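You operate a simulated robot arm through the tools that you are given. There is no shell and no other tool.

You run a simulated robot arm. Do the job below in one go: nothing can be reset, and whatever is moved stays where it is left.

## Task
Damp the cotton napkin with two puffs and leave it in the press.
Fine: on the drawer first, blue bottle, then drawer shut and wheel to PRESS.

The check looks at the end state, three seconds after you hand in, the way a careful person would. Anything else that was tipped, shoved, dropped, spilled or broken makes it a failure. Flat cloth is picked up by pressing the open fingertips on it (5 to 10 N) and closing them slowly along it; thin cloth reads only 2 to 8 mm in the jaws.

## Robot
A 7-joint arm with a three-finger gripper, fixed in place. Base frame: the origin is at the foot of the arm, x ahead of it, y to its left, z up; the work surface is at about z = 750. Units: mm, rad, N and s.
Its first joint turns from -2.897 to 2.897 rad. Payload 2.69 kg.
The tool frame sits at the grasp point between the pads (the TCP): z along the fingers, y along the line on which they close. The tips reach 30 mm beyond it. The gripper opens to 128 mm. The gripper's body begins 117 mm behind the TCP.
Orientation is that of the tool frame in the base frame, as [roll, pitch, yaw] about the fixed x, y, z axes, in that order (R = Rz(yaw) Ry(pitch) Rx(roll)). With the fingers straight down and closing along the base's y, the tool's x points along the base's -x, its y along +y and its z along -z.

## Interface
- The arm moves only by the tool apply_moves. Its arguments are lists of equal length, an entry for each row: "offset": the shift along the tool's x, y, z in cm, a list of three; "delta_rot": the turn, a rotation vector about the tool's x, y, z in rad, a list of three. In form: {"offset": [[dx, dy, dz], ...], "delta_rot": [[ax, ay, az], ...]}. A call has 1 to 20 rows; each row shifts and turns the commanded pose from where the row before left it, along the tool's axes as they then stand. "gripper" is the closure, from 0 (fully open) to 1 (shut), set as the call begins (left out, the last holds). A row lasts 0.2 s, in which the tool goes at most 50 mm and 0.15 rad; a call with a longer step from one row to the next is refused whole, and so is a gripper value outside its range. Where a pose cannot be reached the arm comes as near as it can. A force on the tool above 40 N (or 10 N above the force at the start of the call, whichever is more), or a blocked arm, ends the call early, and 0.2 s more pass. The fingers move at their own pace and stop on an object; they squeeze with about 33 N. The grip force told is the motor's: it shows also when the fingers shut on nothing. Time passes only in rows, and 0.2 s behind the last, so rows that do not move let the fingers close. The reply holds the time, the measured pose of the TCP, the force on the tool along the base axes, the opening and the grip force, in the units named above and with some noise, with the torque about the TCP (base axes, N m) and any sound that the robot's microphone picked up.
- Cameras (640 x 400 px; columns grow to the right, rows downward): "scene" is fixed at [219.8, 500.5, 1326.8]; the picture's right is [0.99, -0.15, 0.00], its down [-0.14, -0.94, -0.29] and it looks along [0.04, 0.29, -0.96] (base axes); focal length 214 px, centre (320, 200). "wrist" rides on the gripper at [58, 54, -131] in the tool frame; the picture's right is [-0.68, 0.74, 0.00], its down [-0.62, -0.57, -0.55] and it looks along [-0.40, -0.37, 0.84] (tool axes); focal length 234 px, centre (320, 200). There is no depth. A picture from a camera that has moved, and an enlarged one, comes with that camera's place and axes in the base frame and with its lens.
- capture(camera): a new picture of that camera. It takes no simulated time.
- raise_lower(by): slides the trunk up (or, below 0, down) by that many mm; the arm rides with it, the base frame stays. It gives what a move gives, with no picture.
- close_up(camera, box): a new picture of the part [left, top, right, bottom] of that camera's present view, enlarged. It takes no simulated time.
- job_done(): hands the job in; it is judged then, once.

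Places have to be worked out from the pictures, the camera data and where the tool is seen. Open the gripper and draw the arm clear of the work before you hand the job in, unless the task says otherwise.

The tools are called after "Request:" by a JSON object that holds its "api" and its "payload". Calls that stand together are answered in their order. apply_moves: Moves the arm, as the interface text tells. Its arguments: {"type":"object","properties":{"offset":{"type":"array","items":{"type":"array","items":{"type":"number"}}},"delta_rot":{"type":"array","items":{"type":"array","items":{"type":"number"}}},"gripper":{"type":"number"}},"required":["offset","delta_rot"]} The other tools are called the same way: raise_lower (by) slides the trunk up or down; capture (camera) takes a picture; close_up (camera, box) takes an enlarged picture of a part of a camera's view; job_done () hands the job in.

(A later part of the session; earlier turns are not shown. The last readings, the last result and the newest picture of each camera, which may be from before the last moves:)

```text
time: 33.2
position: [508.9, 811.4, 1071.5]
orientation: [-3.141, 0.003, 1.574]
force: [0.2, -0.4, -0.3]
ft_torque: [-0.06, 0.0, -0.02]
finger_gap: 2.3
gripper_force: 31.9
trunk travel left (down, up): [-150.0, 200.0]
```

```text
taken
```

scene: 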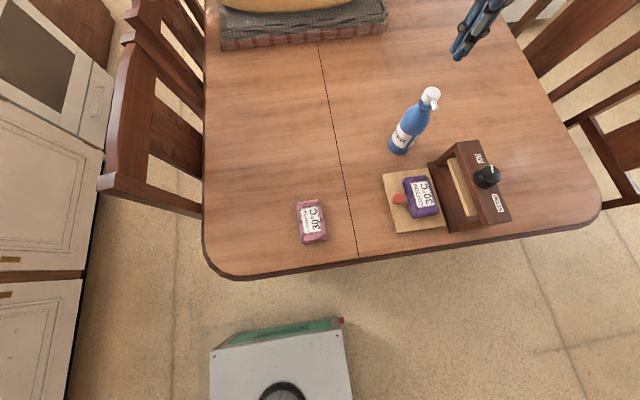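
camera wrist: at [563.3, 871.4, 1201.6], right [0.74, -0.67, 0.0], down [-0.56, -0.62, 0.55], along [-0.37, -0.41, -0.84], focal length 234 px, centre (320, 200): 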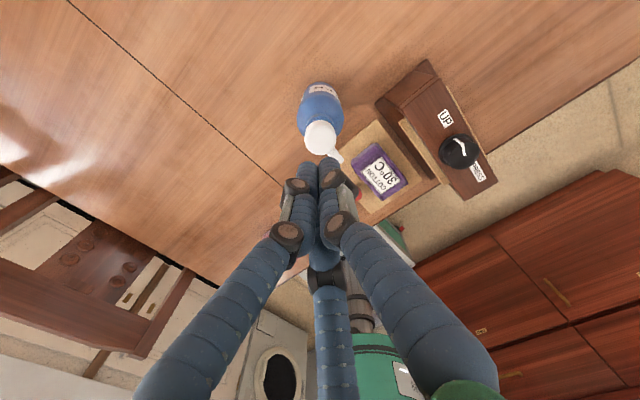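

Request:
{"api": "close_up", "payload": {"camera": "wrist", "box": [285, 70, 365, 180]}}

Request:
{"api": "close_up", "payload": {"camera": "wrist", "box": [340, 50, 520, 220]}}

Request:
{"api": "close_up", "payload": {"camera": "scene", "box": [405, 75, 455, 115]}}

```text
3.64 times, centred on (325, 125) of wrist
camera zoom: at [563.3, 871.4, 1201.6], right [0.74, -0.67, 0.0], down [-0.56, -0.62, 0.55], along [-0.37, -0.41, -0.84], focal length 852 px, centre (302, 473)
```

zoom: 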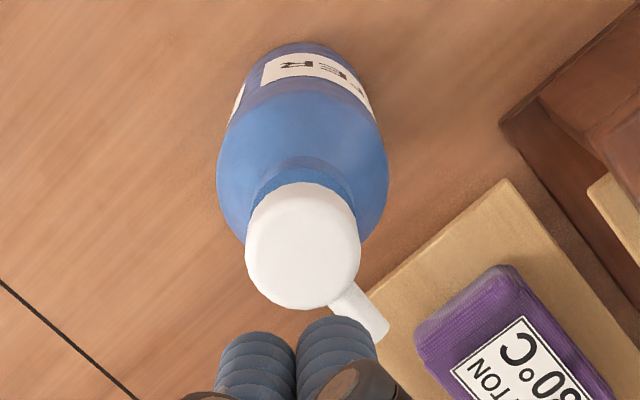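

```text
2.35 times, centred on (430, 135) of wrist
camera zoom: at [563.3, 871.4, 1201.6], right [0.74, -0.67, 0.0], down [-0.56, -0.62, 0.55], along [-0.37, -0.41, -0.84], focal length 551 px, centre (61, 353)
```

zoom: 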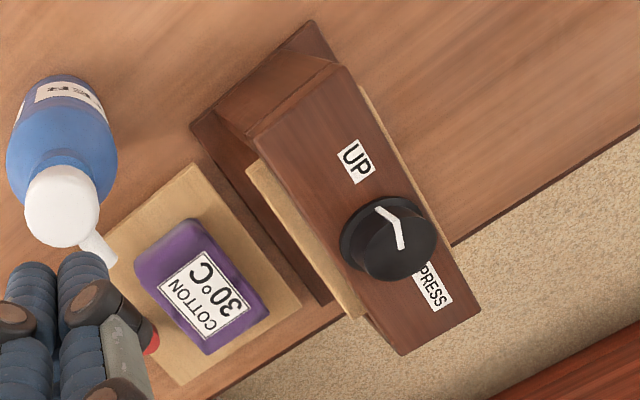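

```text
10.00 times, centred on (430, 95) of scene
camera zoom: at [219.8, 500.5, 1326.8], right [0.99, -0.15, 0.0], down [-0.14, -0.94, -0.29], along [0.04, 0.29, -0.96], focal length 2145 px, centre (-780, 1250)
```

zoom: 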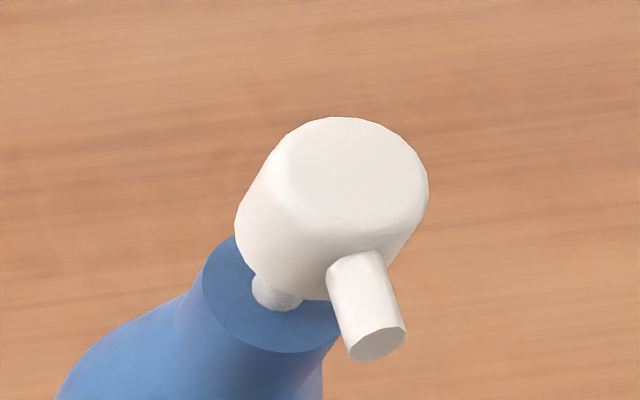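

The cap centre is at about (507, 809), top z≈962, with the nozzle aimed at the napkin. I centre over it and descend to just above.

Request:
{"api": "apply_moves", "payload": {"offset": [[-0.24, -0.19, 2.0], [0, 0, 2.0], [0, 0, 2.0], [0, 0, 0.8]], "delta_rot": [[0, 0, 0], [0, 0, 0], [0, 0, 0], [0, 0, 0]]}}

Request:
{"api": "close_up", "payload": {"camera": "wrist", "box": [270, 90, 390, 210]}}

Request:
{"api": "close_up", "payload": {"camera": "scene", "box": [390, 45, 490, 125]}}

```text
time: 34.2
position: [504.9, 809.4, 1004.2]
orientation: [3.141, -0.001, 1.573]
force: [-0.2, 0.0, -1.1]
ft_torque: [0.0, 0.04, -0.01]
finger_gap: 2.0
gripper_force: 31.6
trunk travel left (down, up): [-150.0, 200.0]
```

```text
3.33 times, centred on (330, 150) of wrist
camera zoom: at [560.0, 869.6, 1135.0], right [0.74, -0.67, 0.0], down [-0.56, -0.62, 0.55], along [-0.37, -0.41, -0.84], focal length 781 px, centre (287, 367)
```

zoom: 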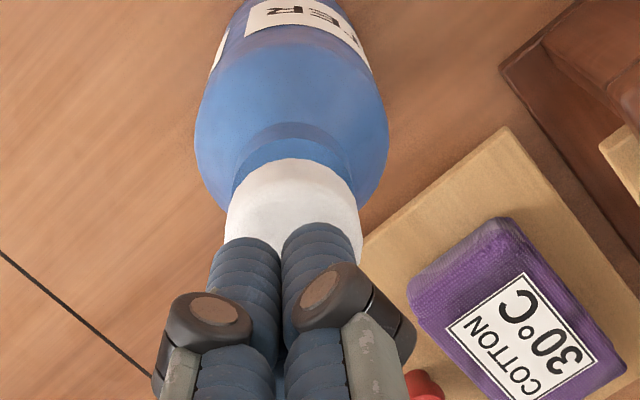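

```text
5.00 times, centred on (440, 85) of scene
camera zoom: at [219.8, 500.5, 1326.8], right [0.99, -0.15, 0.0], down [-0.14, -0.94, -0.29], along [0.04, 0.29, -0.96], focal length 1072 px, centre (-280, 775)
```

zoom: 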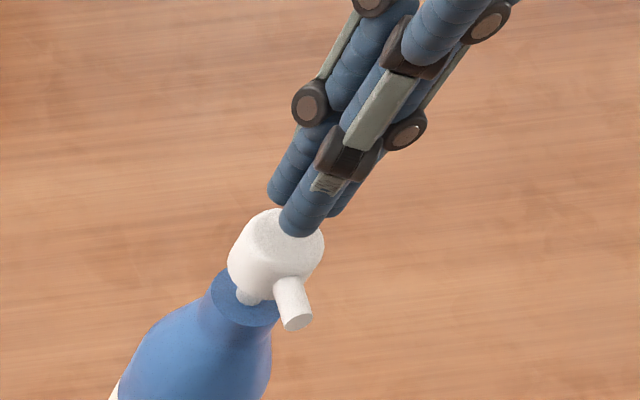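

Fingertips are just above the cap centre. I creep down to find contact.

Request:
{"api": "apply_moves", "payload": {"offset": [[0, 0.1, 0.4], [0, 0, 0.4], [0, 0, 0.2]], "delta_rot": [[0, 0, 0], [0, 0, 0], [0, 0, 0]]}}

Request:
{"api": "apply_moves", "payload": {"offset": [[0, 0, 0.2]], "delta_rot": [[0, 0, 0]]}}

```text
time: 35.0
position: [505.3, 808.6, 994.6]
orientation: [-3.14, -0.001, 1.574]
force: [0.6, 0.7, 1.0]
ft_torque: [-0.01, -0.02, 0.01]
finger_gap: 2.4
gripper_force: 31.1
trunk travel left (down, up): [-150.0, 200.0]
```

```text
time: 35.4
position: [505.0, 808.3, 992.9]
orientation: [3.14, 0.0, 1.576]
force: [-0.3, 0.4, 0.3]
ft_torque: [-0.02, 0.05, 0.01]
finger_gap: 1.8
gripper_force: 31.7
trunk travel left (down, up): [-150.0, 200.0]
```

No contact yet at TCP z≈993; I go on in 2 mm steps.

Request:
{"api": "apply_moves", "payload": {"offset": [[0, 0.05, 0.2]], "delta_rot": [[0, 0, 0]]}}

Request:
{"api": "apply_moves", "payload": {"offset": [[0, 0.05, 0.2]], "delta_rot": [[0, 0, 0]]}}

Request:
{"api": "apply_moves", "payload": {"offset": [[0, 0, 0.2]], "delta_rot": [[0, 0, 0]]}}

```text
time: 35.8
position: [506.6, 808.4, 990.6]
orientation: [3.141, 0.0, 1.575]
force: [-0.5, -0.8, 0.8]
ft_torque: [0.0, 0.0, 0.03]
finger_gap: 1.8
gripper_force: 31.0
trunk travel left (down, up): [-150.0, 200.0]
```

```text
time: 36.2
position: [505.1, 807.7, 989.4]
orientation: [-3.14, 0.002, 1.574]
force: [0.2, 0.4, 0.2]
ft_torque: [0.03, 0.0, 0.02]
finger_gap: 5.9
gripper_force: 31.7
trunk travel left (down, up): [-150.0, 200.0]
```

```text
time: 36.6
position: [506.2, 807.8, 987.1]
orientation: [3.141, 0.001, 1.574]
force: [-0.4, -0.3, 1.1]
ft_torque: [0.02, 0.01, -0.03]
finger_gap: 6.0
gripper_force: 31.6
trunk travel left (down, up): [-150.0, 200.0]
```

The finger gap rose to 6 mm with almost no force, so something touched the tips. I look before going on.

Request:
{"api": "close_up", "payload": {"camera": "wrist", "box": [270, 90, 390, 210]}}

Request:
{"api": "close_up", "payload": {"camera": "scene", "box": [390, 45, 490, 125]}}

```text
3.33 times, centred on (330, 150) of wrist
camera zoom: at [561.0, 867.9, 1117.7], right [0.74, -0.67, 0.0], down [-0.56, -0.62, 0.55], along [-0.37, -0.41, -0.84], focal length 781 px, centre (287, 367)
```

zoom: 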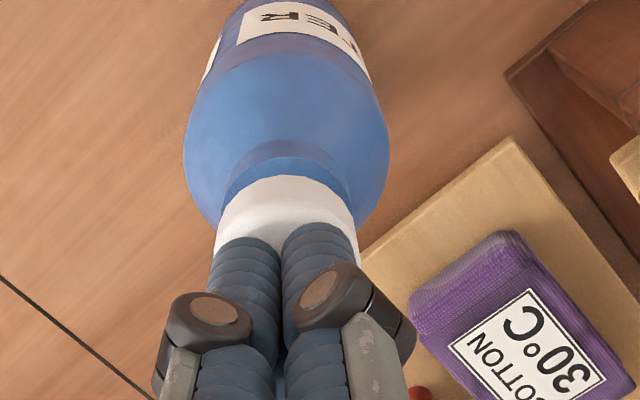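

```text
5.00 times, centred on (440, 85) of scene
camera zoom: at [219.8, 500.5, 1326.8], right [0.99, -0.15, 0.0], down [-0.14, -0.94, -0.29], along [0.04, 0.29, -0.96], focal length 1072 px, centre (-280, 775)
```

zoom: 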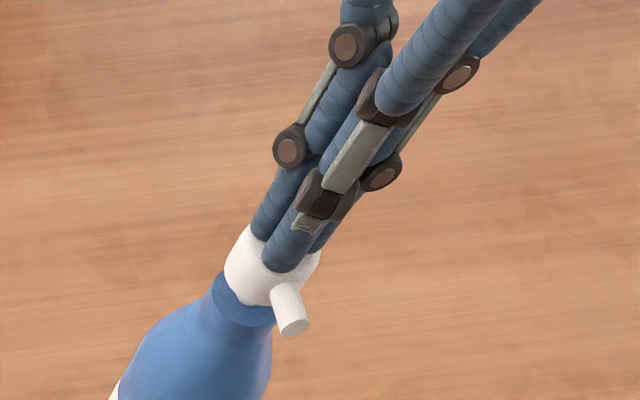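

The cap has already sunk about 3–5 mm (the stem is disappearing) with a weak spring. I keep pressing in 2 mm steps, listening for a puff.

Request:
{"api": "apply_moves", "payload": {"offset": [[0, 0, 0.2]], "delta_rot": [[0, 0, 0]]}}

Request:
{"api": "apply_moves", "payload": {"offset": [[0, 0, 0.2]], "delta_rot": [[0, 0, 0]]}}

Request:
{"api": "close_up", "payload": {"camera": "scene", "box": [390, 45, 490, 125]}}

```text
time: 37.0
position: [507.8, 808.1, 985.5]
orientation: [3.141, 0.0, 1.575]
force: [-1.1, -0.1, 2.1]
ft_torque: [0.0, -0.03, 0.0]
finger_gap: 5.8
gripper_force: 31.1
trunk travel left (down, up): [-150.0, 200.0]
```

```text
time: 37.4
position: [508.1, 808.1, 981.4]
orientation: [-3.141, 0.0, 1.575]
force: [-1.3, 0.2, 3.2]
ft_torque: [0.01, 0.01, -0.02]
finger_gap: 6.2
gripper_force: 31.6
trunk travel left (down, up): [-150.0, 200.0]
```

```text
5.00 times, centred on (440, 85) of scene
camera zoom: at [219.8, 500.5, 1326.8], right [0.99, -0.15, 0.0], down [-0.14, -0.94, -0.29], along [0.04, 0.29, -0.96], focal length 1072 px, centre (-280, 775)
```

zoom: 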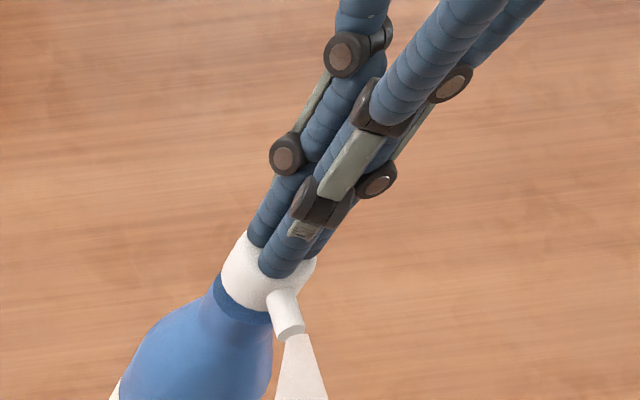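

A spray cone has appeared from the nozzle. I look at where it goes.

Request:
{"api": "close_up", "payload": {"camera": "scene", "box": [370, 80, 530, 250]}}

Request:
{"api": "capture", "payload": {"camera": "wrist"}}

```text
2.35 times, centred on (450, 165) of scene
camera zoom: at [219.8, 500.5, 1326.8], right [0.99, -0.15, 0.0], down [-0.14, -0.94, -0.29], along [0.04, 0.29, -0.96], focal length 505 px, centre (14, 282)
```

zoom: 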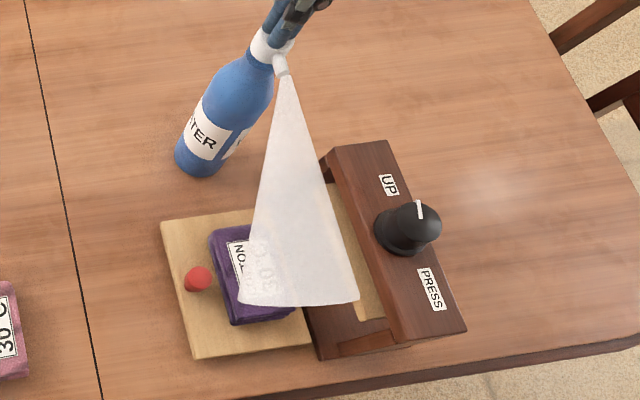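

```text
taken
camera wrist: at [561.8, 868.6, 1113.5], right [0.74, -0.67, 0.0], down [-0.56, -0.62, 0.55], along [-0.37, -0.41, -0.84], focal length 234 px, centre (320, 200)
```

wrist: 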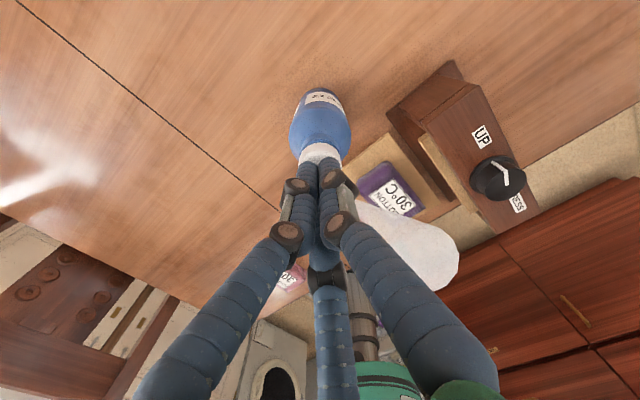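

The cone leaves the nozzle about 20° below horizontal and seems to pass above the napkin. I release upward and inspect whether the napkin got damp.

Request:
{"api": "apply_moves", "payload": {"offset": [[0, 0, 0]], "delta_rot": [[0, 0, 0]]}}

Request:
{"api": "close_up", "payload": {"camera": "scene", "box": [370, 80, 530, 250]}}

Request:
{"api": "close_up", "payload": {"camera": "wrist", "box": [330, 120, 470, 300]}}

```text
time: 37.8
position: [507.9, 809.2, 982.4]
orientation: [3.141, 0.0, 1.575]
force: [-1.3, -0.3, 3.4]
ft_torque: [0.01, 0.05, 0.01]
finger_gap: 6.1
gripper_force: 31.6
trunk travel left (down, up): [-150.0, 200.0]
```

```text
2.35 times, centred on (450, 165) of scene
camera zoom: at [219.8, 500.5, 1326.8], right [0.99, -0.15, 0.0], down [-0.14, -0.94, -0.29], along [0.04, 0.29, -0.96], focal length 505 px, centre (14, 282)
```

zoom: 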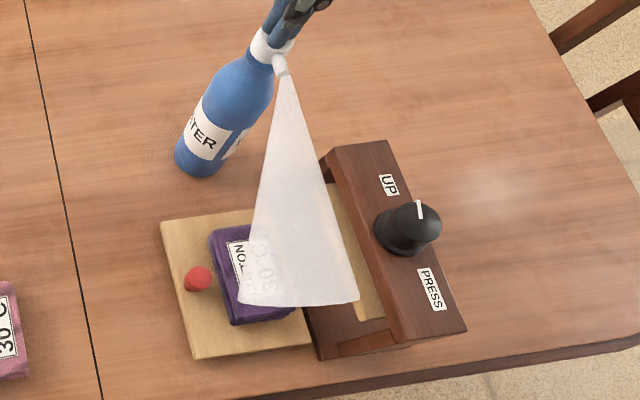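

```text
2.22 times, centred on (400, 210) of wrist
camera zoom: at [561.7, 868.5, 1113.4], right [0.74, -0.67, 0.0], down [-0.56, -0.62, 0.55], along [-0.37, -0.41, -0.84], focal length 520 px, centre (142, 178)
```

zoom: 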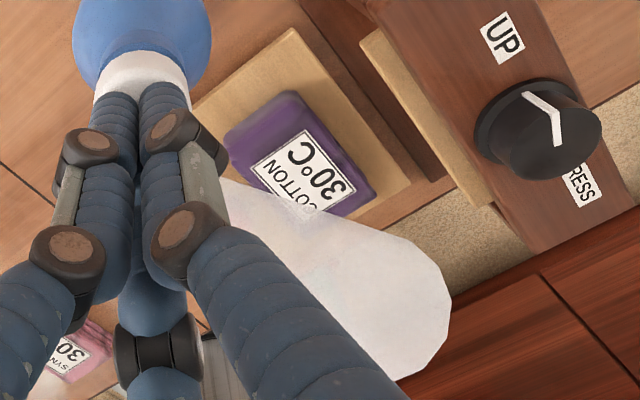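

I release the cap by raising 3 cm and wait a moment, then compare the napkin.

Request:
{"api": "apply_moves", "payload": {"offset": [[0, 0, -0.6], [0, 0, -1.0], [0, 0, -1.4], [0, 0, -2], [0, 0, 0]], "delta_rot": [[0, 0, 0], [0, 0, 0], [0, 0, 0], [0, 0, 0], [0, 0, 0]]}}

Request:
{"api": "close_up", "payload": {"camera": "scene", "box": [370, 80, 530, 250]}}

Request:
{"api": "close_up", "payload": {"camera": "scene", "box": [395, 160, 465, 225]}}

Request:
{"api": "close_up", "payload": {"camera": "wrist", "box": [280, 60, 420, 240]}}

```text
time: 39.0
position: [505.9, 808.7, 1034.0]
orientation: [3.141, 0.001, 1.575]
force: [0.1, 0.5, 1.2]
ft_torque: [-0.01, 0.0, -0.03]
finger_gap: 2.1
gripper_force: 30.8
trunk travel left (down, up): [-150.0, 200.0]
```

```text
2.35 times, centred on (450, 165) of scene
camera zoom: at [219.8, 500.5, 1326.8], right [0.99, -0.15, 0.0], down [-0.14, -0.94, -0.29], along [0.04, 0.29, -0.96], focal length 505 px, centre (14, 282)
```

zoom: 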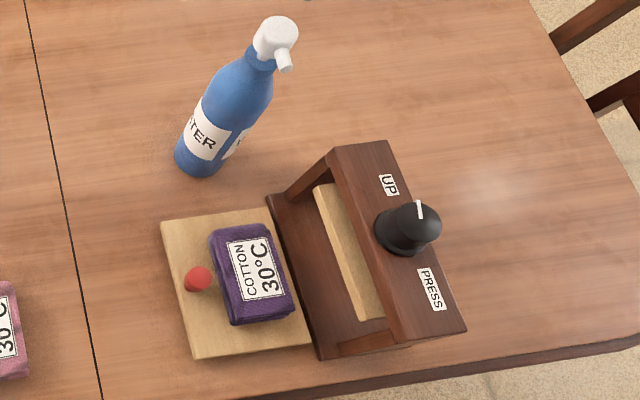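

```text
6.15 times, centred on (430, 192) of scene
camera zoom: at [219.8, 500.5, 1326.8], right [0.99, -0.15, 0.0], down [-0.14, -0.94, -0.29], along [0.04, 0.29, -0.96], focal length 1320 px, centre (-357, 246)
```

zoom: 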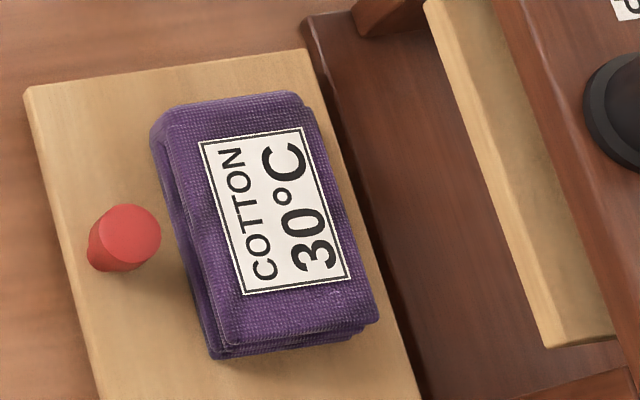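

```text
2.22 times, centred on (350, 150) of wrist
camera zoom: at [561.6, 869.9, 1164.2], right [0.74, -0.67, 0.0], down [-0.56, -0.62, 0.55], along [-0.37, -0.41, -0.84], focal length 520 px, centre (253, 311)
```

zoom: 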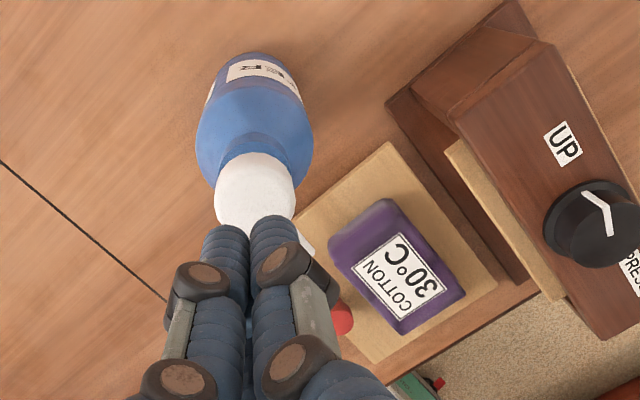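

Request:
{"api": "capture", "payload": {"camera": "scene"}}

Request:
{"api": "close_up", "payload": {"camera": "scene", "box": [290, 180, 390, 243]}}

Request:
{"api": "close_up", "payload": {"camera": "wrist", "box": [340, 100, 440, 180]}}

```text
taken
```

scene: 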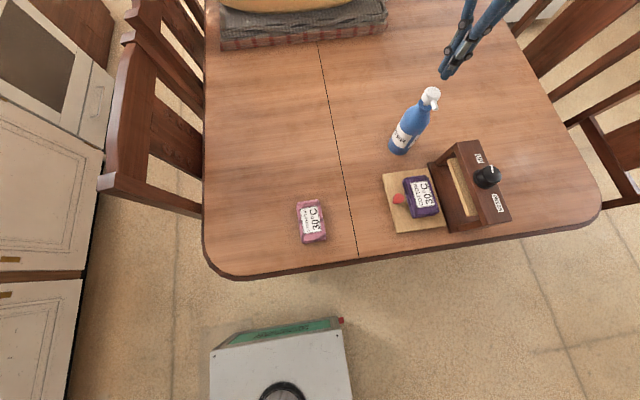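

```text
6.35 times, centred on (340, 212) of scene
camera zoom: at [219.8, 500.5, 1326.8], right [0.99, -0.15, 0.0], down [-0.14, -0.94, -0.29], along [0.04, 0.29, -0.96], focal length 1362 px, centre (193, 127)
```

zoom: 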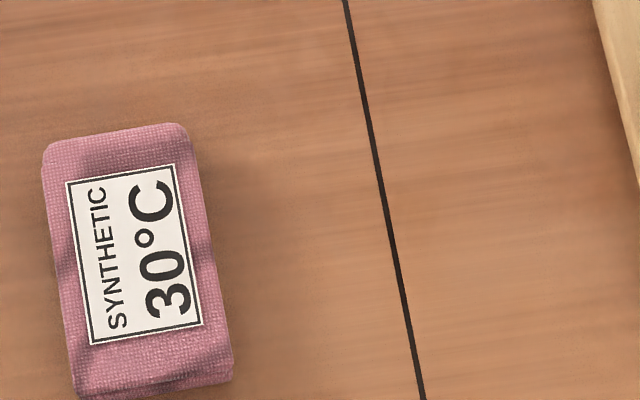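

```text
5.00 times, centred on (390, 140) of wrist
camera zoom: at [561.6, 869.9, 1164.2], right [0.74, -0.67, 0.0], down [-0.56, -0.62, 0.55], along [-0.37, -0.41, -0.84], focal length 1171 px, centre (-30, 500)
```

zoom: 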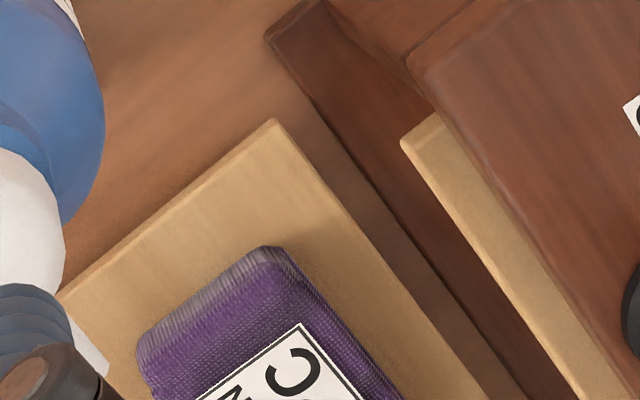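

To judge dampness fairly, I return to the exact pose of the earlier pre-puff close-up (TCP z≈1004) and take the same views.

Request:
{"api": "apply_moves", "payload": {"offset": [[0, 0, 1.5], [0, 0, 1.5]], "delta_rot": [[0, 0, 0], [0, 0, 0]]}}

Request:
{"api": "close_up", "payload": {"camera": "wrist", "box": [270, 90, 390, 210]}}

Request:
{"api": "close_up", "payload": {"camera": "scene", "box": [280, 130, 520, 280]}}

```text
time: 39.6
position: [506.4, 808.8, 1002.6]
orientation: [3.141, 0.0, 1.573]
force: [0.0, -0.1, 0.9]
ft_torque: [-0.04, 0.01, -0.01]
finger_gap: 1.9
gripper_force: 31.5
trunk travel left (down, up): [-150.0, 200.0]
```

```text
3.33 times, centred on (330, 150) of wrist
camera zoom: at [561.7, 868.8, 1133.2], right [0.74, -0.67, 0.0], down [-0.56, -0.62, 0.55], along [-0.37, -0.41, -0.84], focal length 781 px, centre (287, 367)
```

zoom: 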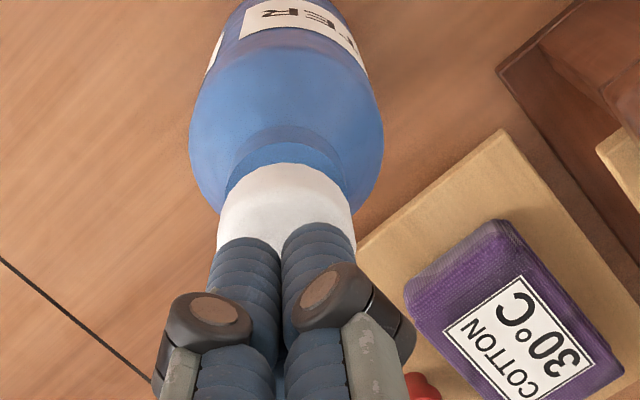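

```text
2.67 times, centred on (400, 205) of scene
camera zoom: at [219.8, 500.5, 1326.8], right [0.99, -0.15, 0.0], down [-0.14, -0.94, -0.29], along [0.04, 0.29, -0.96], focal length 572 px, centre (107, 187)
```

zoom: 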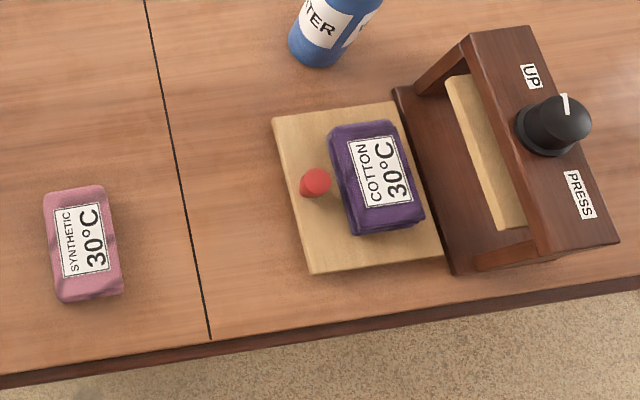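

The napkin looks somewhat darker than in the dry views, as after one puff. I give the second press: down to the same depth once, then look.

Request:
{"api": "apply_moves", "payload": {"offset": [[0, 0, 0.6], [0, 0, 0.5], [0, 0, 0.4], [0, 0, 0.4], [0, 0, 0.25]], "delta_rot": [[0, 0, 0], [0, 0, 0], [0, 0, 0], [0, 0, 0], [0, 0, 0]]}}

Request:
{"api": "close_up", "payload": {"camera": "scene", "box": [370, 80, 530, 250]}}

Request:
{"api": "close_up", "payload": {"camera": "wrist", "box": [330, 120, 470, 300]}}

```text
time: 40.8
position: [505.9, 809.1, 981.1]
orientation: [-3.141, 0.001, 1.574]
force: [-1.0, 0.7, 4.0]
ft_torque: [0.02, 0.03, -0.01]
finger_gap: 6.0
gripper_force: 31.7
trunk travel left (down, up): [-150.0, 200.0]
```

```text
2.35 times, centred on (450, 165) of scene
camera zoom: at [219.8, 500.5, 1326.8], right [0.99, -0.15, 0.0], down [-0.14, -0.94, -0.29], along [0.04, 0.29, -0.96], focal length 505 px, centre (14, 282)
```

zoom: 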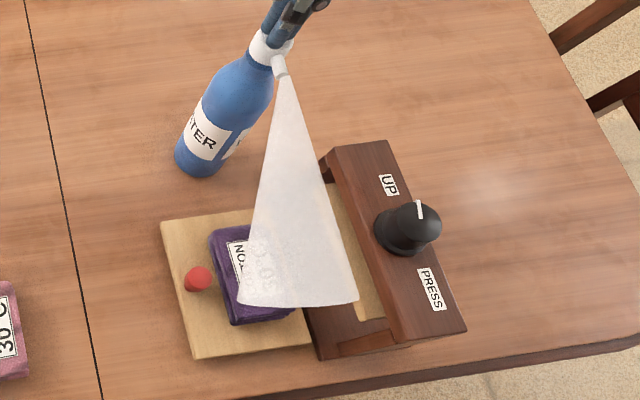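

```text
2.22 times, centred on (400, 210) of wrist
camera zoom: at [561.2, 869.3, 1112.3], right [0.74, -0.67, 0.0], down [-0.56, -0.62, 0.55], along [-0.37, -0.41, -0.84], focal length 520 px, centre (142, 178)
```

zoom: 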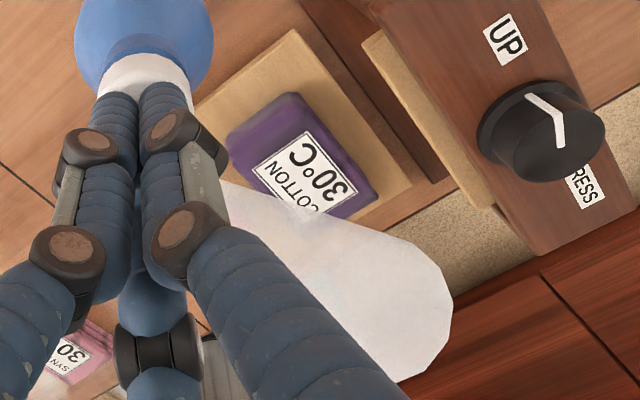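

The second puff fired, and the napkin's purple again looks deeper. I release and take comparison views.

Request:
{"api": "apply_moves", "payload": {"offset": [[0, 0, -0.6], [0, 0, -1.0], [0, 0, -1.4], [0, 0, -2.3], [0, 0, 0]], "delta_rot": [[0, 0, 0], [0, 0, 0], [0, 0, 0], [0, 0, 0], [0, 0, 0]]}}

Request:
{"api": "close_up", "payload": {"camera": "scene", "box": [395, 160, 465, 225]}}

Request:
{"api": "close_up", "payload": {"camera": "wrist", "box": [280, 60, 420, 240]}}

Request:
{"api": "close_up", "payload": {"camera": "scene", "box": [280, 130, 520, 280]}}

```text
time: 42.0
position: [506.3, 810.1, 1034.5]
orientation: [3.14, -0.001, 1.576]
force: [-0.5, 0.1, 0.8]
ft_torque: [0.0, 0.02, -0.02]
finger_gap: 2.0
gripper_force: 31.7
trunk travel left (down, up): [-150.0, 200.0]
```

```text
6.15 times, centred on (430, 192) of scene
camera zoom: at [219.8, 500.5, 1326.8], right [0.99, -0.15, 0.0], down [-0.14, -0.94, -0.29], along [0.04, 0.29, -0.96], focal length 1320 px, centre (-357, 246)
```

zoom: 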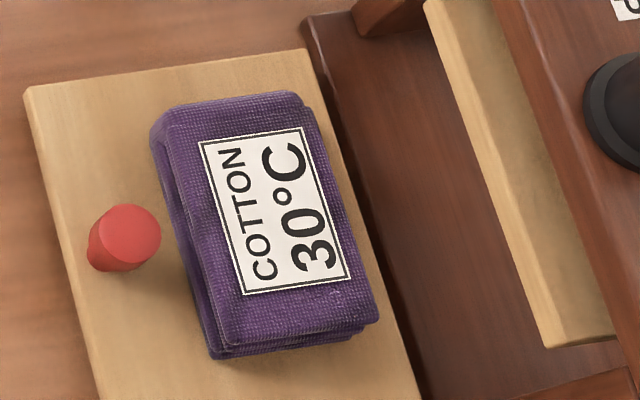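

```text
2.22 times, centred on (350, 150) of wrist
camera zoom: at [561.6, 870.5, 1165.2], right [0.74, -0.67, 0.0], down [-0.56, -0.62, 0.55], along [-0.37, -0.41, -0.84], focal length 520 px, centre (253, 311)
```

zoom: 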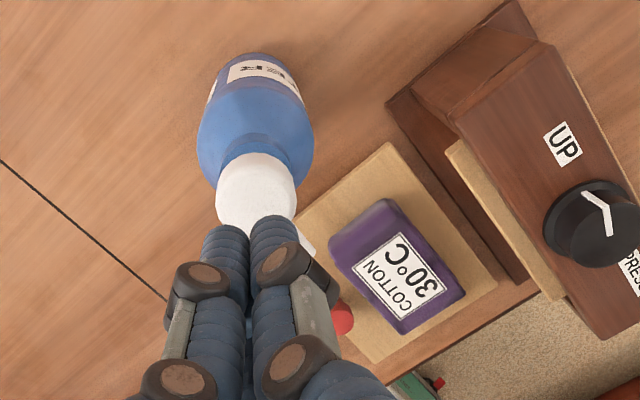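

```text
2.67 times, centred on (400, 205) of scene
camera zoom: at [219.8, 500.5, 1326.8], right [0.99, -0.15, 0.0], down [-0.14, -0.94, -0.29], along [0.04, 0.29, -0.96], focal length 572 px, centre (107, 187)
```

zoom: 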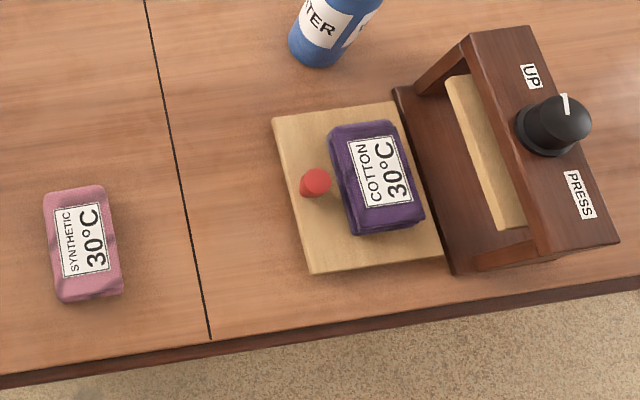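

The two puffs are done (cone fired twice over the drawer area, and the napkin is darker). Next I move away from the bottle to (400, 636), and turn the hand 60° so two closed fingers can cradle the red knob from its -x side.

Request:
{"api": "apply_moves", "payload": {"offset": [[-3.5, -2.1, 0], [-3.5, -2.1, 0], [-3.5, -2.1, 0], [-3.5, -2.1, 0], [-3.4, -2.2, 0], [0, 0, 0], [0, 0, 0], [0, 0, 0], [0, 0, 0], [0, 0, 0], [0, 0, 0], [0, 0, 0], [0, 0, 0], [0, 0, 0]], "delta_rot": [[0, 0, 0], [0, 0, 0], [0, 0, 0], [0, 0, 0], [0, 0, 0], [0, 0, -0.1309], [0, 0, -0.1309], [0, 0, -0.1309], [0, 0, -0.1309], [0, 0, -0.1309], [0, 0, -0.1309], [0, 0, -0.1309], [0, 0, -0.1309], [0, 0, 0]]}}

Request:
{"api": "capture", "payload": {"camera": "wrist"}}

Request:
{"api": "capture", "payload": {"camera": "scene"}}

```text
time: 45.0
position: [400.6, 633.0, 1035.6]
orientation: [-3.14, -0.002, 2.624]
force: [-0.5, 0.4, -0.3]
ft_torque: [0.02, -0.01, 0.01]
finger_gap: 2.1
gripper_force: 31.5
trunk travel left (down, up): [-150.0, 200.0]
```

```text
taken
camera wrist: at [377.8, 711.1, 1165.7], right [0.95, 0.31, 0.0], down [0.26, -0.8, 0.55], along [0.17, -0.52, -0.84], focal length 234 px, centre (320, 200)
```

wrist: 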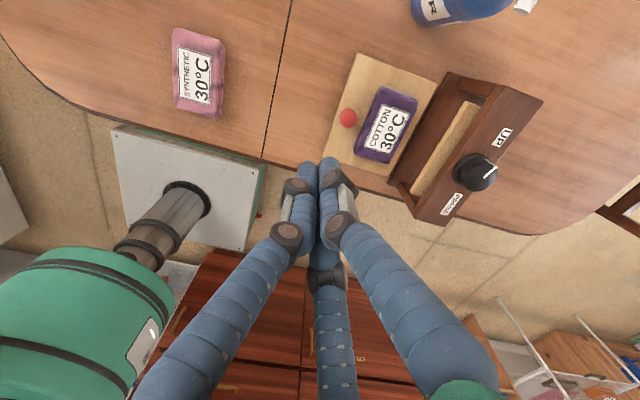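

```text
taken
```

scene: 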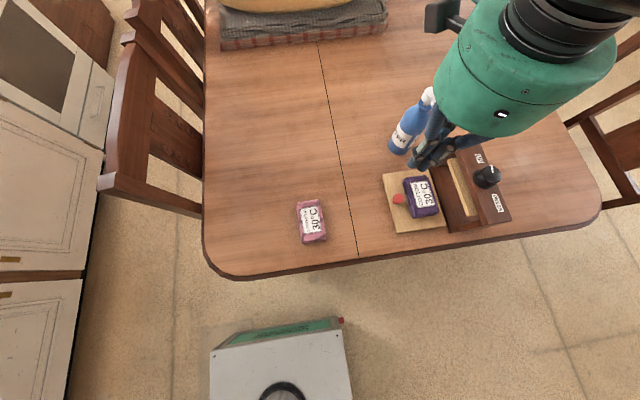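

The knob is at about (443.5, 638). I shift 5 mm in y and descend to TCP z≈806 at x≈400, in the free space left of the drawer.

Request:
{"api": "apply_moves", "payload": {"offset": [[0.25, 0.43, 4.2], [0, 0, 4.2], [0, 0, 4.2], [0, 0, 4.2], [0, 0, 3.2], [0, 0, 2.0], [0, 0, 0.9]], "delta_rot": [[0, 0, 0], [0, 0, 0], [0, 0, 0], [0, 0, 0], [0, 0, 0], [0, 0, 0], [0, 0, 0]]}}

Request:
{"api": "capture", "payload": {"camera": "wrist"}}

Request:
{"api": "close_up", "payload": {"camera": "scene", "box": [370, 130, 530, 250]}}

```text
time: 46.6
position: [400.7, 639.4, 806.1]
orientation: [-3.141, 0.0, 2.621]
force: [0.1, -0.1, 0.1]
ft_torque: [-0.03, 0.02, 0.01]
finger_gap: 2.0
gripper_force: 31.2
trunk travel left (down, up): [-150.0, 200.0]
```

```text
taken
camera wrist: at [378.5, 716.4, 937.2], right [0.95, 0.3, 0.0], down [0.25, -0.8, 0.55], along [0.17, -0.52, -0.84], focal length 234 px, centre (320, 200)
```

wrist: 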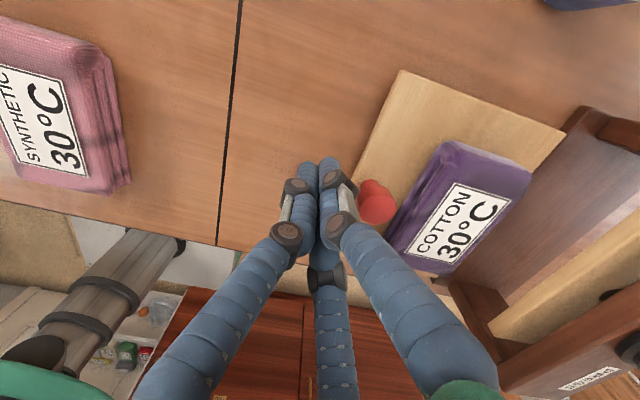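

```text
3.33 times, centred on (450, 190) of scene
camera zoom: at [219.8, 500.5, 1326.8], right [0.99, -0.15, 0.0], down [-0.14, -0.94, -0.29], along [0.04, 0.29, -0.96], focal length 715 px, centre (-113, 233)
```

zoom: 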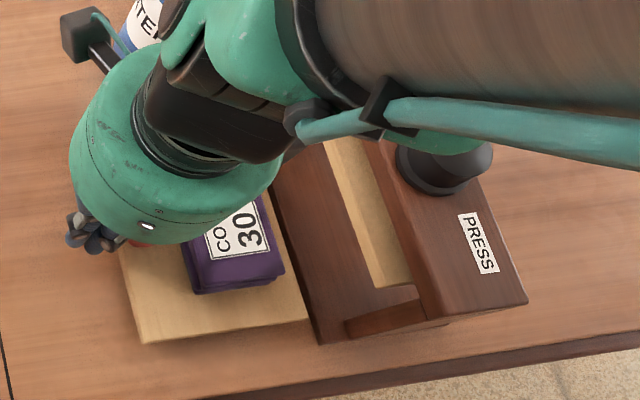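

Aligned. I start pushing in +x gently and watch the force.

Request:
{"api": "apply_moves", "payload": {"offset": [[-0.867, 0.498, 0], [-0.867, 0.498, 0], [-0.43, 0.25, 0], [-0.43, 0.25, 0]], "delta_rot": [[0, 0, 0], [0, 0, 0], [0, 0, 0], [0, 0, 0]]}}

Request:
{"api": "capture", "payload": {"camera": "wrist"}}

```text
time: 47.6
position: [429.8, 639.6, 805.6]
orientation: [3.14, -0.002, 2.623]
force: [0.8, -0.4, -0.7]
ft_torque: [0.0, -0.04, -0.01]
finger_gap: 2.0
gripper_force: 31.4
trunk travel left (down, up): [-150.0, 200.0]
```

```text
taken
camera wrist: at [407.7, 716.5, 936.5], right [0.95, 0.3, 0.0], down [0.25, -0.8, 0.55], along [0.17, -0.52, -0.84], focal length 234 px, centre (320, 200)
```

wrist: 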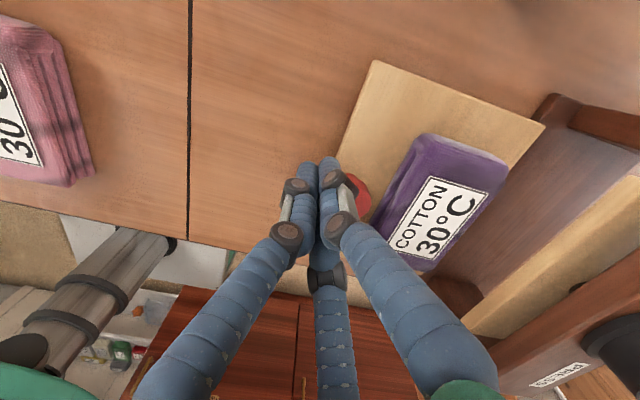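

The tips are about at the knob, with no force yet. I continue pushing.

Request:
{"api": "apply_moves", "payload": {"offset": [[-0.52, 0.3, 0], [-0.52, 0.3, 0], [-0.52, 0.3, 0], [-0.52, 0.3, 0]], "delta_rot": [[0, 0, 0], [0, 0, 0], [0, 0, 0], [0, 0, 0]]}}

Request:
{"api": "capture", "payload": {"camera": "wrist"}}

Request:
{"api": "close_up", "payload": {"camera": "scene", "box": [370, 130, 530, 250]}}

```text
time: 48.6
position: [456.1, 638.9, 805.9]
orientation: [3.141, -0.001, 2.623]
force: [0.3, -0.3, -0.4]
ft_torque: [0.03, 0.04, 0.02]
finger_gap: 2.1
gripper_force: 31.4
trunk travel left (down, up): [-150.0, 200.0]
```

```text
taken
camera wrist: at [431.8, 717.0, 936.5], right [0.95, 0.3, 0.0], down [0.25, -0.8, 0.55], along [0.17, -0.52, -0.84], focal length 234 px, centre (320, 200)
```

wrist: 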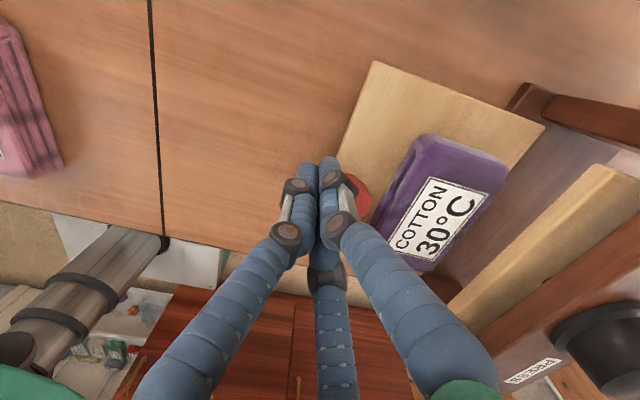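

```text
3.33 times, centred on (450, 190) of scene
camera zoom: at [219.8, 500.5, 1326.8], right [0.99, -0.15, 0.0], down [-0.14, -0.94, -0.29], along [0.04, 0.29, -0.96], focal length 715 px, centre (-113, 233)
```

zoom: 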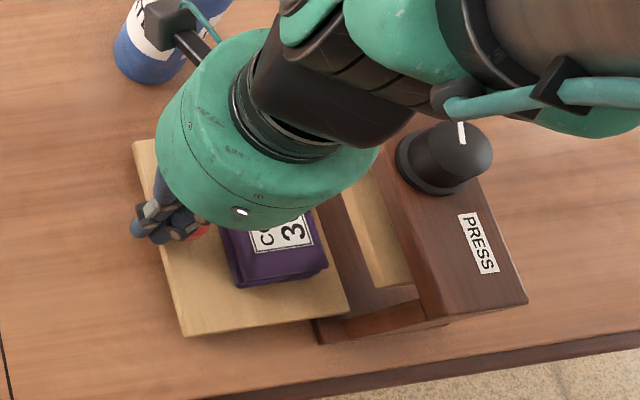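

The drawer slides freely with the napkin riding on it. I continue pushing another 50 mm.

Request:
{"api": "apply_moves", "payload": {"offset": [[-0.62, 0.36, 0], [-0.62, 0.36, 0], [-0.62, 0.36, 0], [-0.62, 0.36, 0], [-0.62, 0.36, 0], [-0.62, 0.36, 0], [-0.62, 0.36, 0]], "delta_rot": [[0, 0, 0], [0, 0, 0], [0, 0, 0], [0, 0, 0], [0, 0, 0], [0, 0, 0], [0, 0, 0]]}}

Request:
{"api": "capture", "payload": {"camera": "wrist"}}

Request:
{"api": "close_up", "payload": {"camera": "scene", "box": [370, 130, 530, 250]}}

```text
time: 50.2
position: [505.3, 640.1, 804.3]
orientation: [3.14, 0.001, 2.622]
force: [-0.1, -0.8, 0.9]
ft_torque: [-0.03, 0.03, 0.02]
finger_gap: 2.2
gripper_force: 31.3
trunk travel left (down, up): [-150.0, 200.0]
```

```text
taken
camera wrist: at [483.1, 717.3, 935.2], right [0.95, 0.3, 0.0], down [0.25, -0.8, 0.55], along [0.17, -0.52, -0.84], focal length 234 px, centre (320, 200)
```

wrist: 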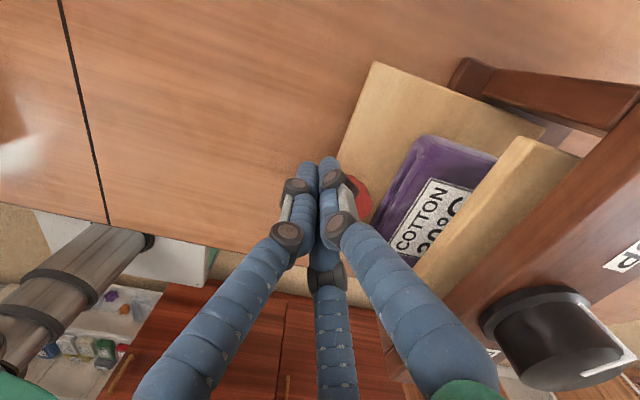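

```text
3.33 times, centred on (450, 190) of scene
camera zoom: at [219.8, 500.5, 1326.8], right [0.99, -0.15, 0.0], down [-0.14, -0.94, -0.29], along [0.04, 0.29, -0.96], focal length 715 px, centre (-113, 233)
```

zoom: 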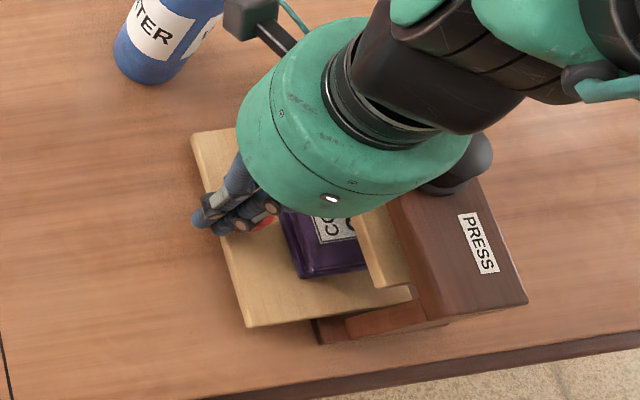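

The napkin is going under the plate without contact. I keep on, in slower steps, until the stop is felt.

Request:
{"api": "apply_moves", "payload": {"offset": [[-0.43, 0.25, 0], [-0.43, 0.25, 0], [-0.43, 0.25, 0], [-0.43, 0.25, 0], [-0.43, 0.25, 0], [-0.43, 0.25, 0]], "delta_rot": [[0, 0, 0], [0, 0, 0], [0, 0, 0], [0, 0, 0], [0, 0, 0], [0, 0, 0]]}}

Request:
{"api": "capture", "payload": {"camera": "wrist"}}

Request:
{"api": "close_up", "payload": {"camera": "scene", "box": [370, 130, 530, 250]}}

```text
time: 51.6
position: [534.7, 638.1, 805.3]
orientation: [-3.14, 0.0, 2.621]
force: [-6.2, -2.0, -1.4]
ft_torque: [0.08, 0.08, -0.07]
finger_gap: 2.1
gripper_force: 31.4
trunk travel left (down, up): [-150.0, 200.0]
```

```text
taken
camera wrist: at [511.9, 716.0, 936.4], right [0.95, 0.3, 0.0], down [0.25, -0.8, 0.55], along [0.17, -0.52, -0.84], focal length 234 px, centre (320, 200)
```

wrist: 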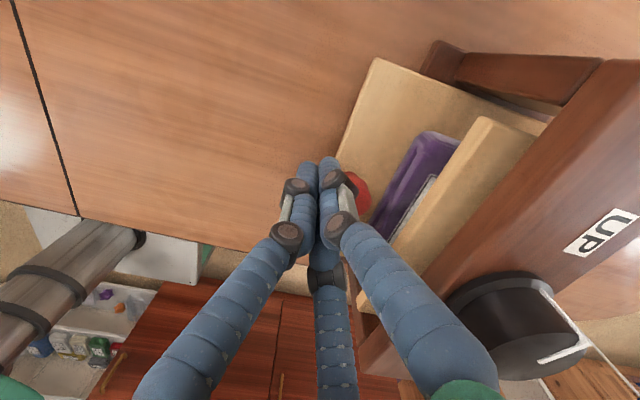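

```text
3.33 times, centred on (450, 190) of scene
camera zoom: at [219.8, 500.5, 1326.8], right [0.99, -0.15, 0.0], down [-0.14, -0.94, -0.29], along [0.04, 0.29, -0.96], focal length 715 px, centre (-113, 233)
```

zoom: 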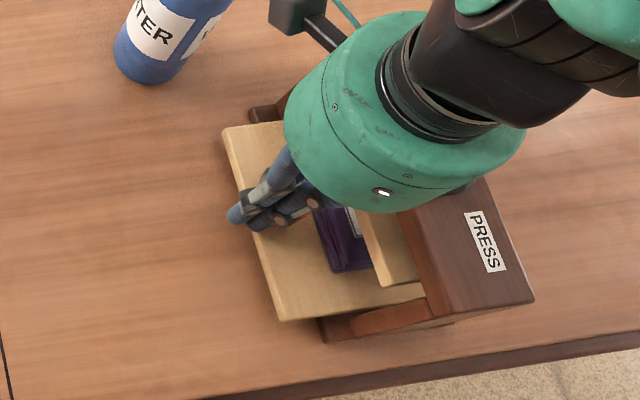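

The force rose to 6 N, and the housing itself appears to have crept ~4 mm, so something stopped the drawer. I stop pushing, back off, rise and inspect.

Request:
{"api": "apply_moves", "payload": {"offset": [[0.867, -0.498, 0], [1.3, -0.75, 0], [0, 0, -3], [0, 0, -4], [0, 0, -4], [0, 0, -4], [0, 0, -4]], "delta_rot": [[0, 0, 0], [0, 0, 0], [0, 0, 0], [0, 0, 0], [0, 0, 0], [0, 0, 0], [0, 0, 0]]}}

Request:
{"api": "capture", "payload": {"camera": "wrist"}}

Request:
{"api": "close_up", "payload": {"camera": "scene", "box": [370, 130, 530, 250]}}

Request:
{"api": "capture", "payload": {"camera": "scene"}}

```text
time: 53.2
position: [509.1, 639.4, 997.2]
orientation: [-3.139, -0.001, 2.621]
force: [0.1, -0.5, 0.1]
ft_torque: [-0.01, -0.02, 0.03]
finger_gap: 2.4
gripper_force: 31.5
trunk travel left (down, up): [-150.0, 200.0]
```

```text
taken
camera wrist: at [486.4, 715.8, 1127.3], right [0.95, 0.3, 0.0], down [0.25, -0.8, 0.55], along [0.17, -0.52, -0.84], focal length 234 px, centre (320, 200)
```

wrist: 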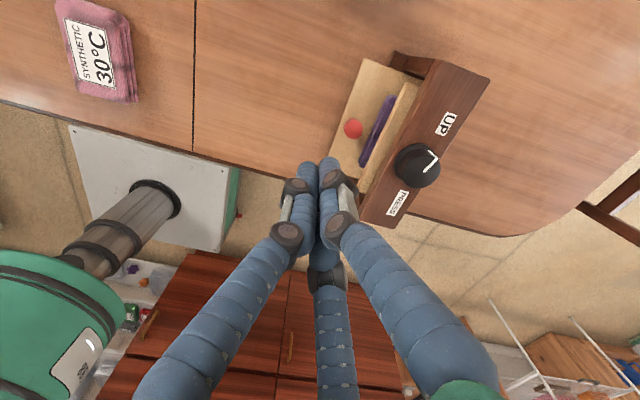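

```text
3.33 times, centred on (450, 190) of scene
camera zoom: at [219.8, 500.5, 1326.8], right [0.99, -0.15, 0.0], down [-0.14, -0.94, -0.29], along [0.04, 0.29, -0.96], focal length 715 px, centre (-113, 233)
```

zoom: 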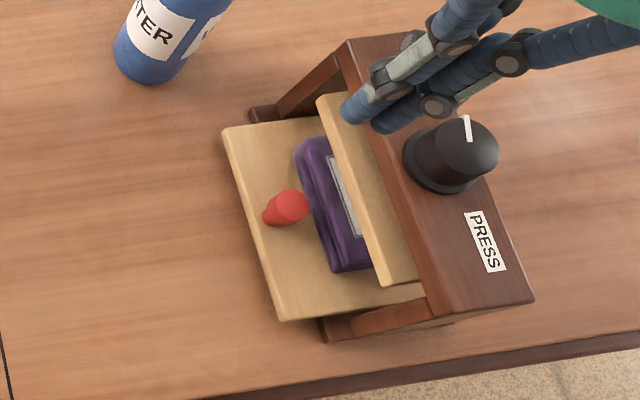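

```text
taken
```

scene: 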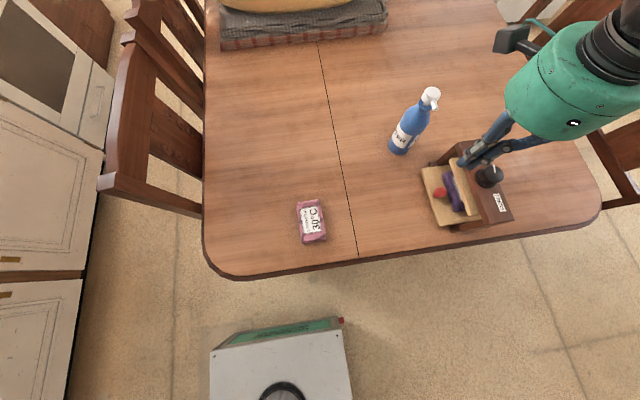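

The board has travelled ~110 mm until its stop; the napkin now lies directly under the plate (plate's left edge x≈590, napkin's left edge ≈591). Now I study the wheel closely.

Request:
{"api": "close_up", "payload": {"camera": "wrist", "box": [340, 40, 500, 230]}}

Request:
{"api": "close_up", "payload": {"camera": "wrist", "box": [385, 135, 450, 195]}}

Request:
{"api": "close_up", "payload": {"camera": "scene", "box": [465, 150, 525, 210]}}

```text
2.11 times, centred on (420, 135) of wrist
camera zoom: at [486.4, 715.8, 1127.3], right [0.95, 0.3, 0.0], down [0.25, -0.8, 0.55], along [0.17, -0.52, -0.84], focal length 493 px, centre (110, 337)
```

zoom: 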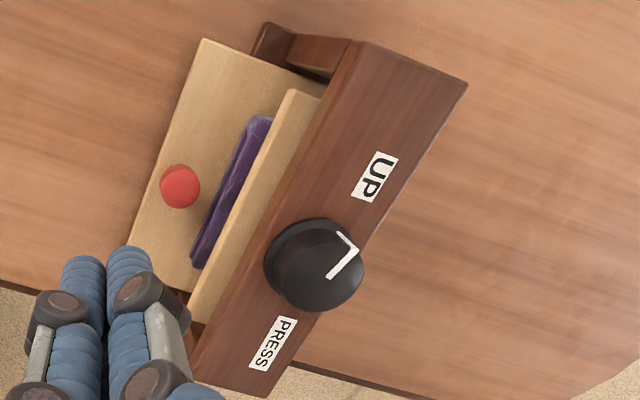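

```text
6.67 times, centred on (418, 165) of wrist
camera zoom: at [486.4, 715.8, 1127.3], right [0.95, 0.3, 0.0], down [0.25, -0.8, 0.55], along [0.17, -0.52, -0.84], focal length 1561 px, centre (-330, 433)
```

zoom: 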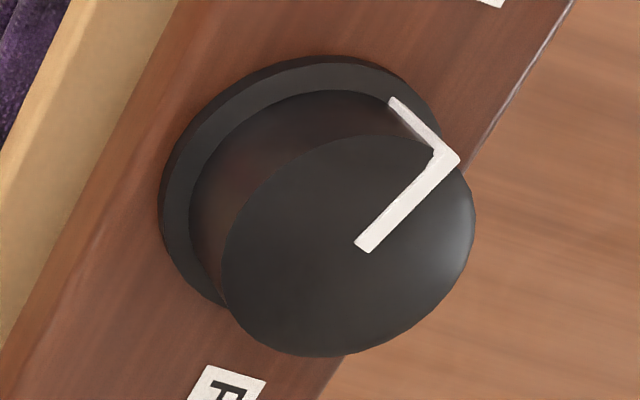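

```text
6.67 times, centred on (495, 180) of scene
camera zoom: at [219.8, 500.5, 1326.8], right [0.99, -0.15, 0.0], down [-0.14, -0.94, -0.29], along [0.04, 0.29, -0.96], focal length 1430 px, centre (-847, 333)
```

zoom: 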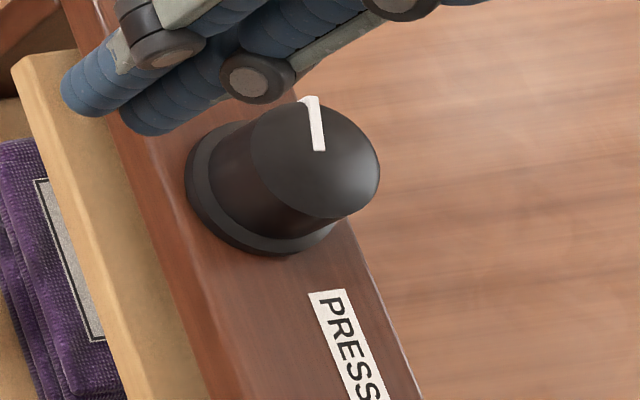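

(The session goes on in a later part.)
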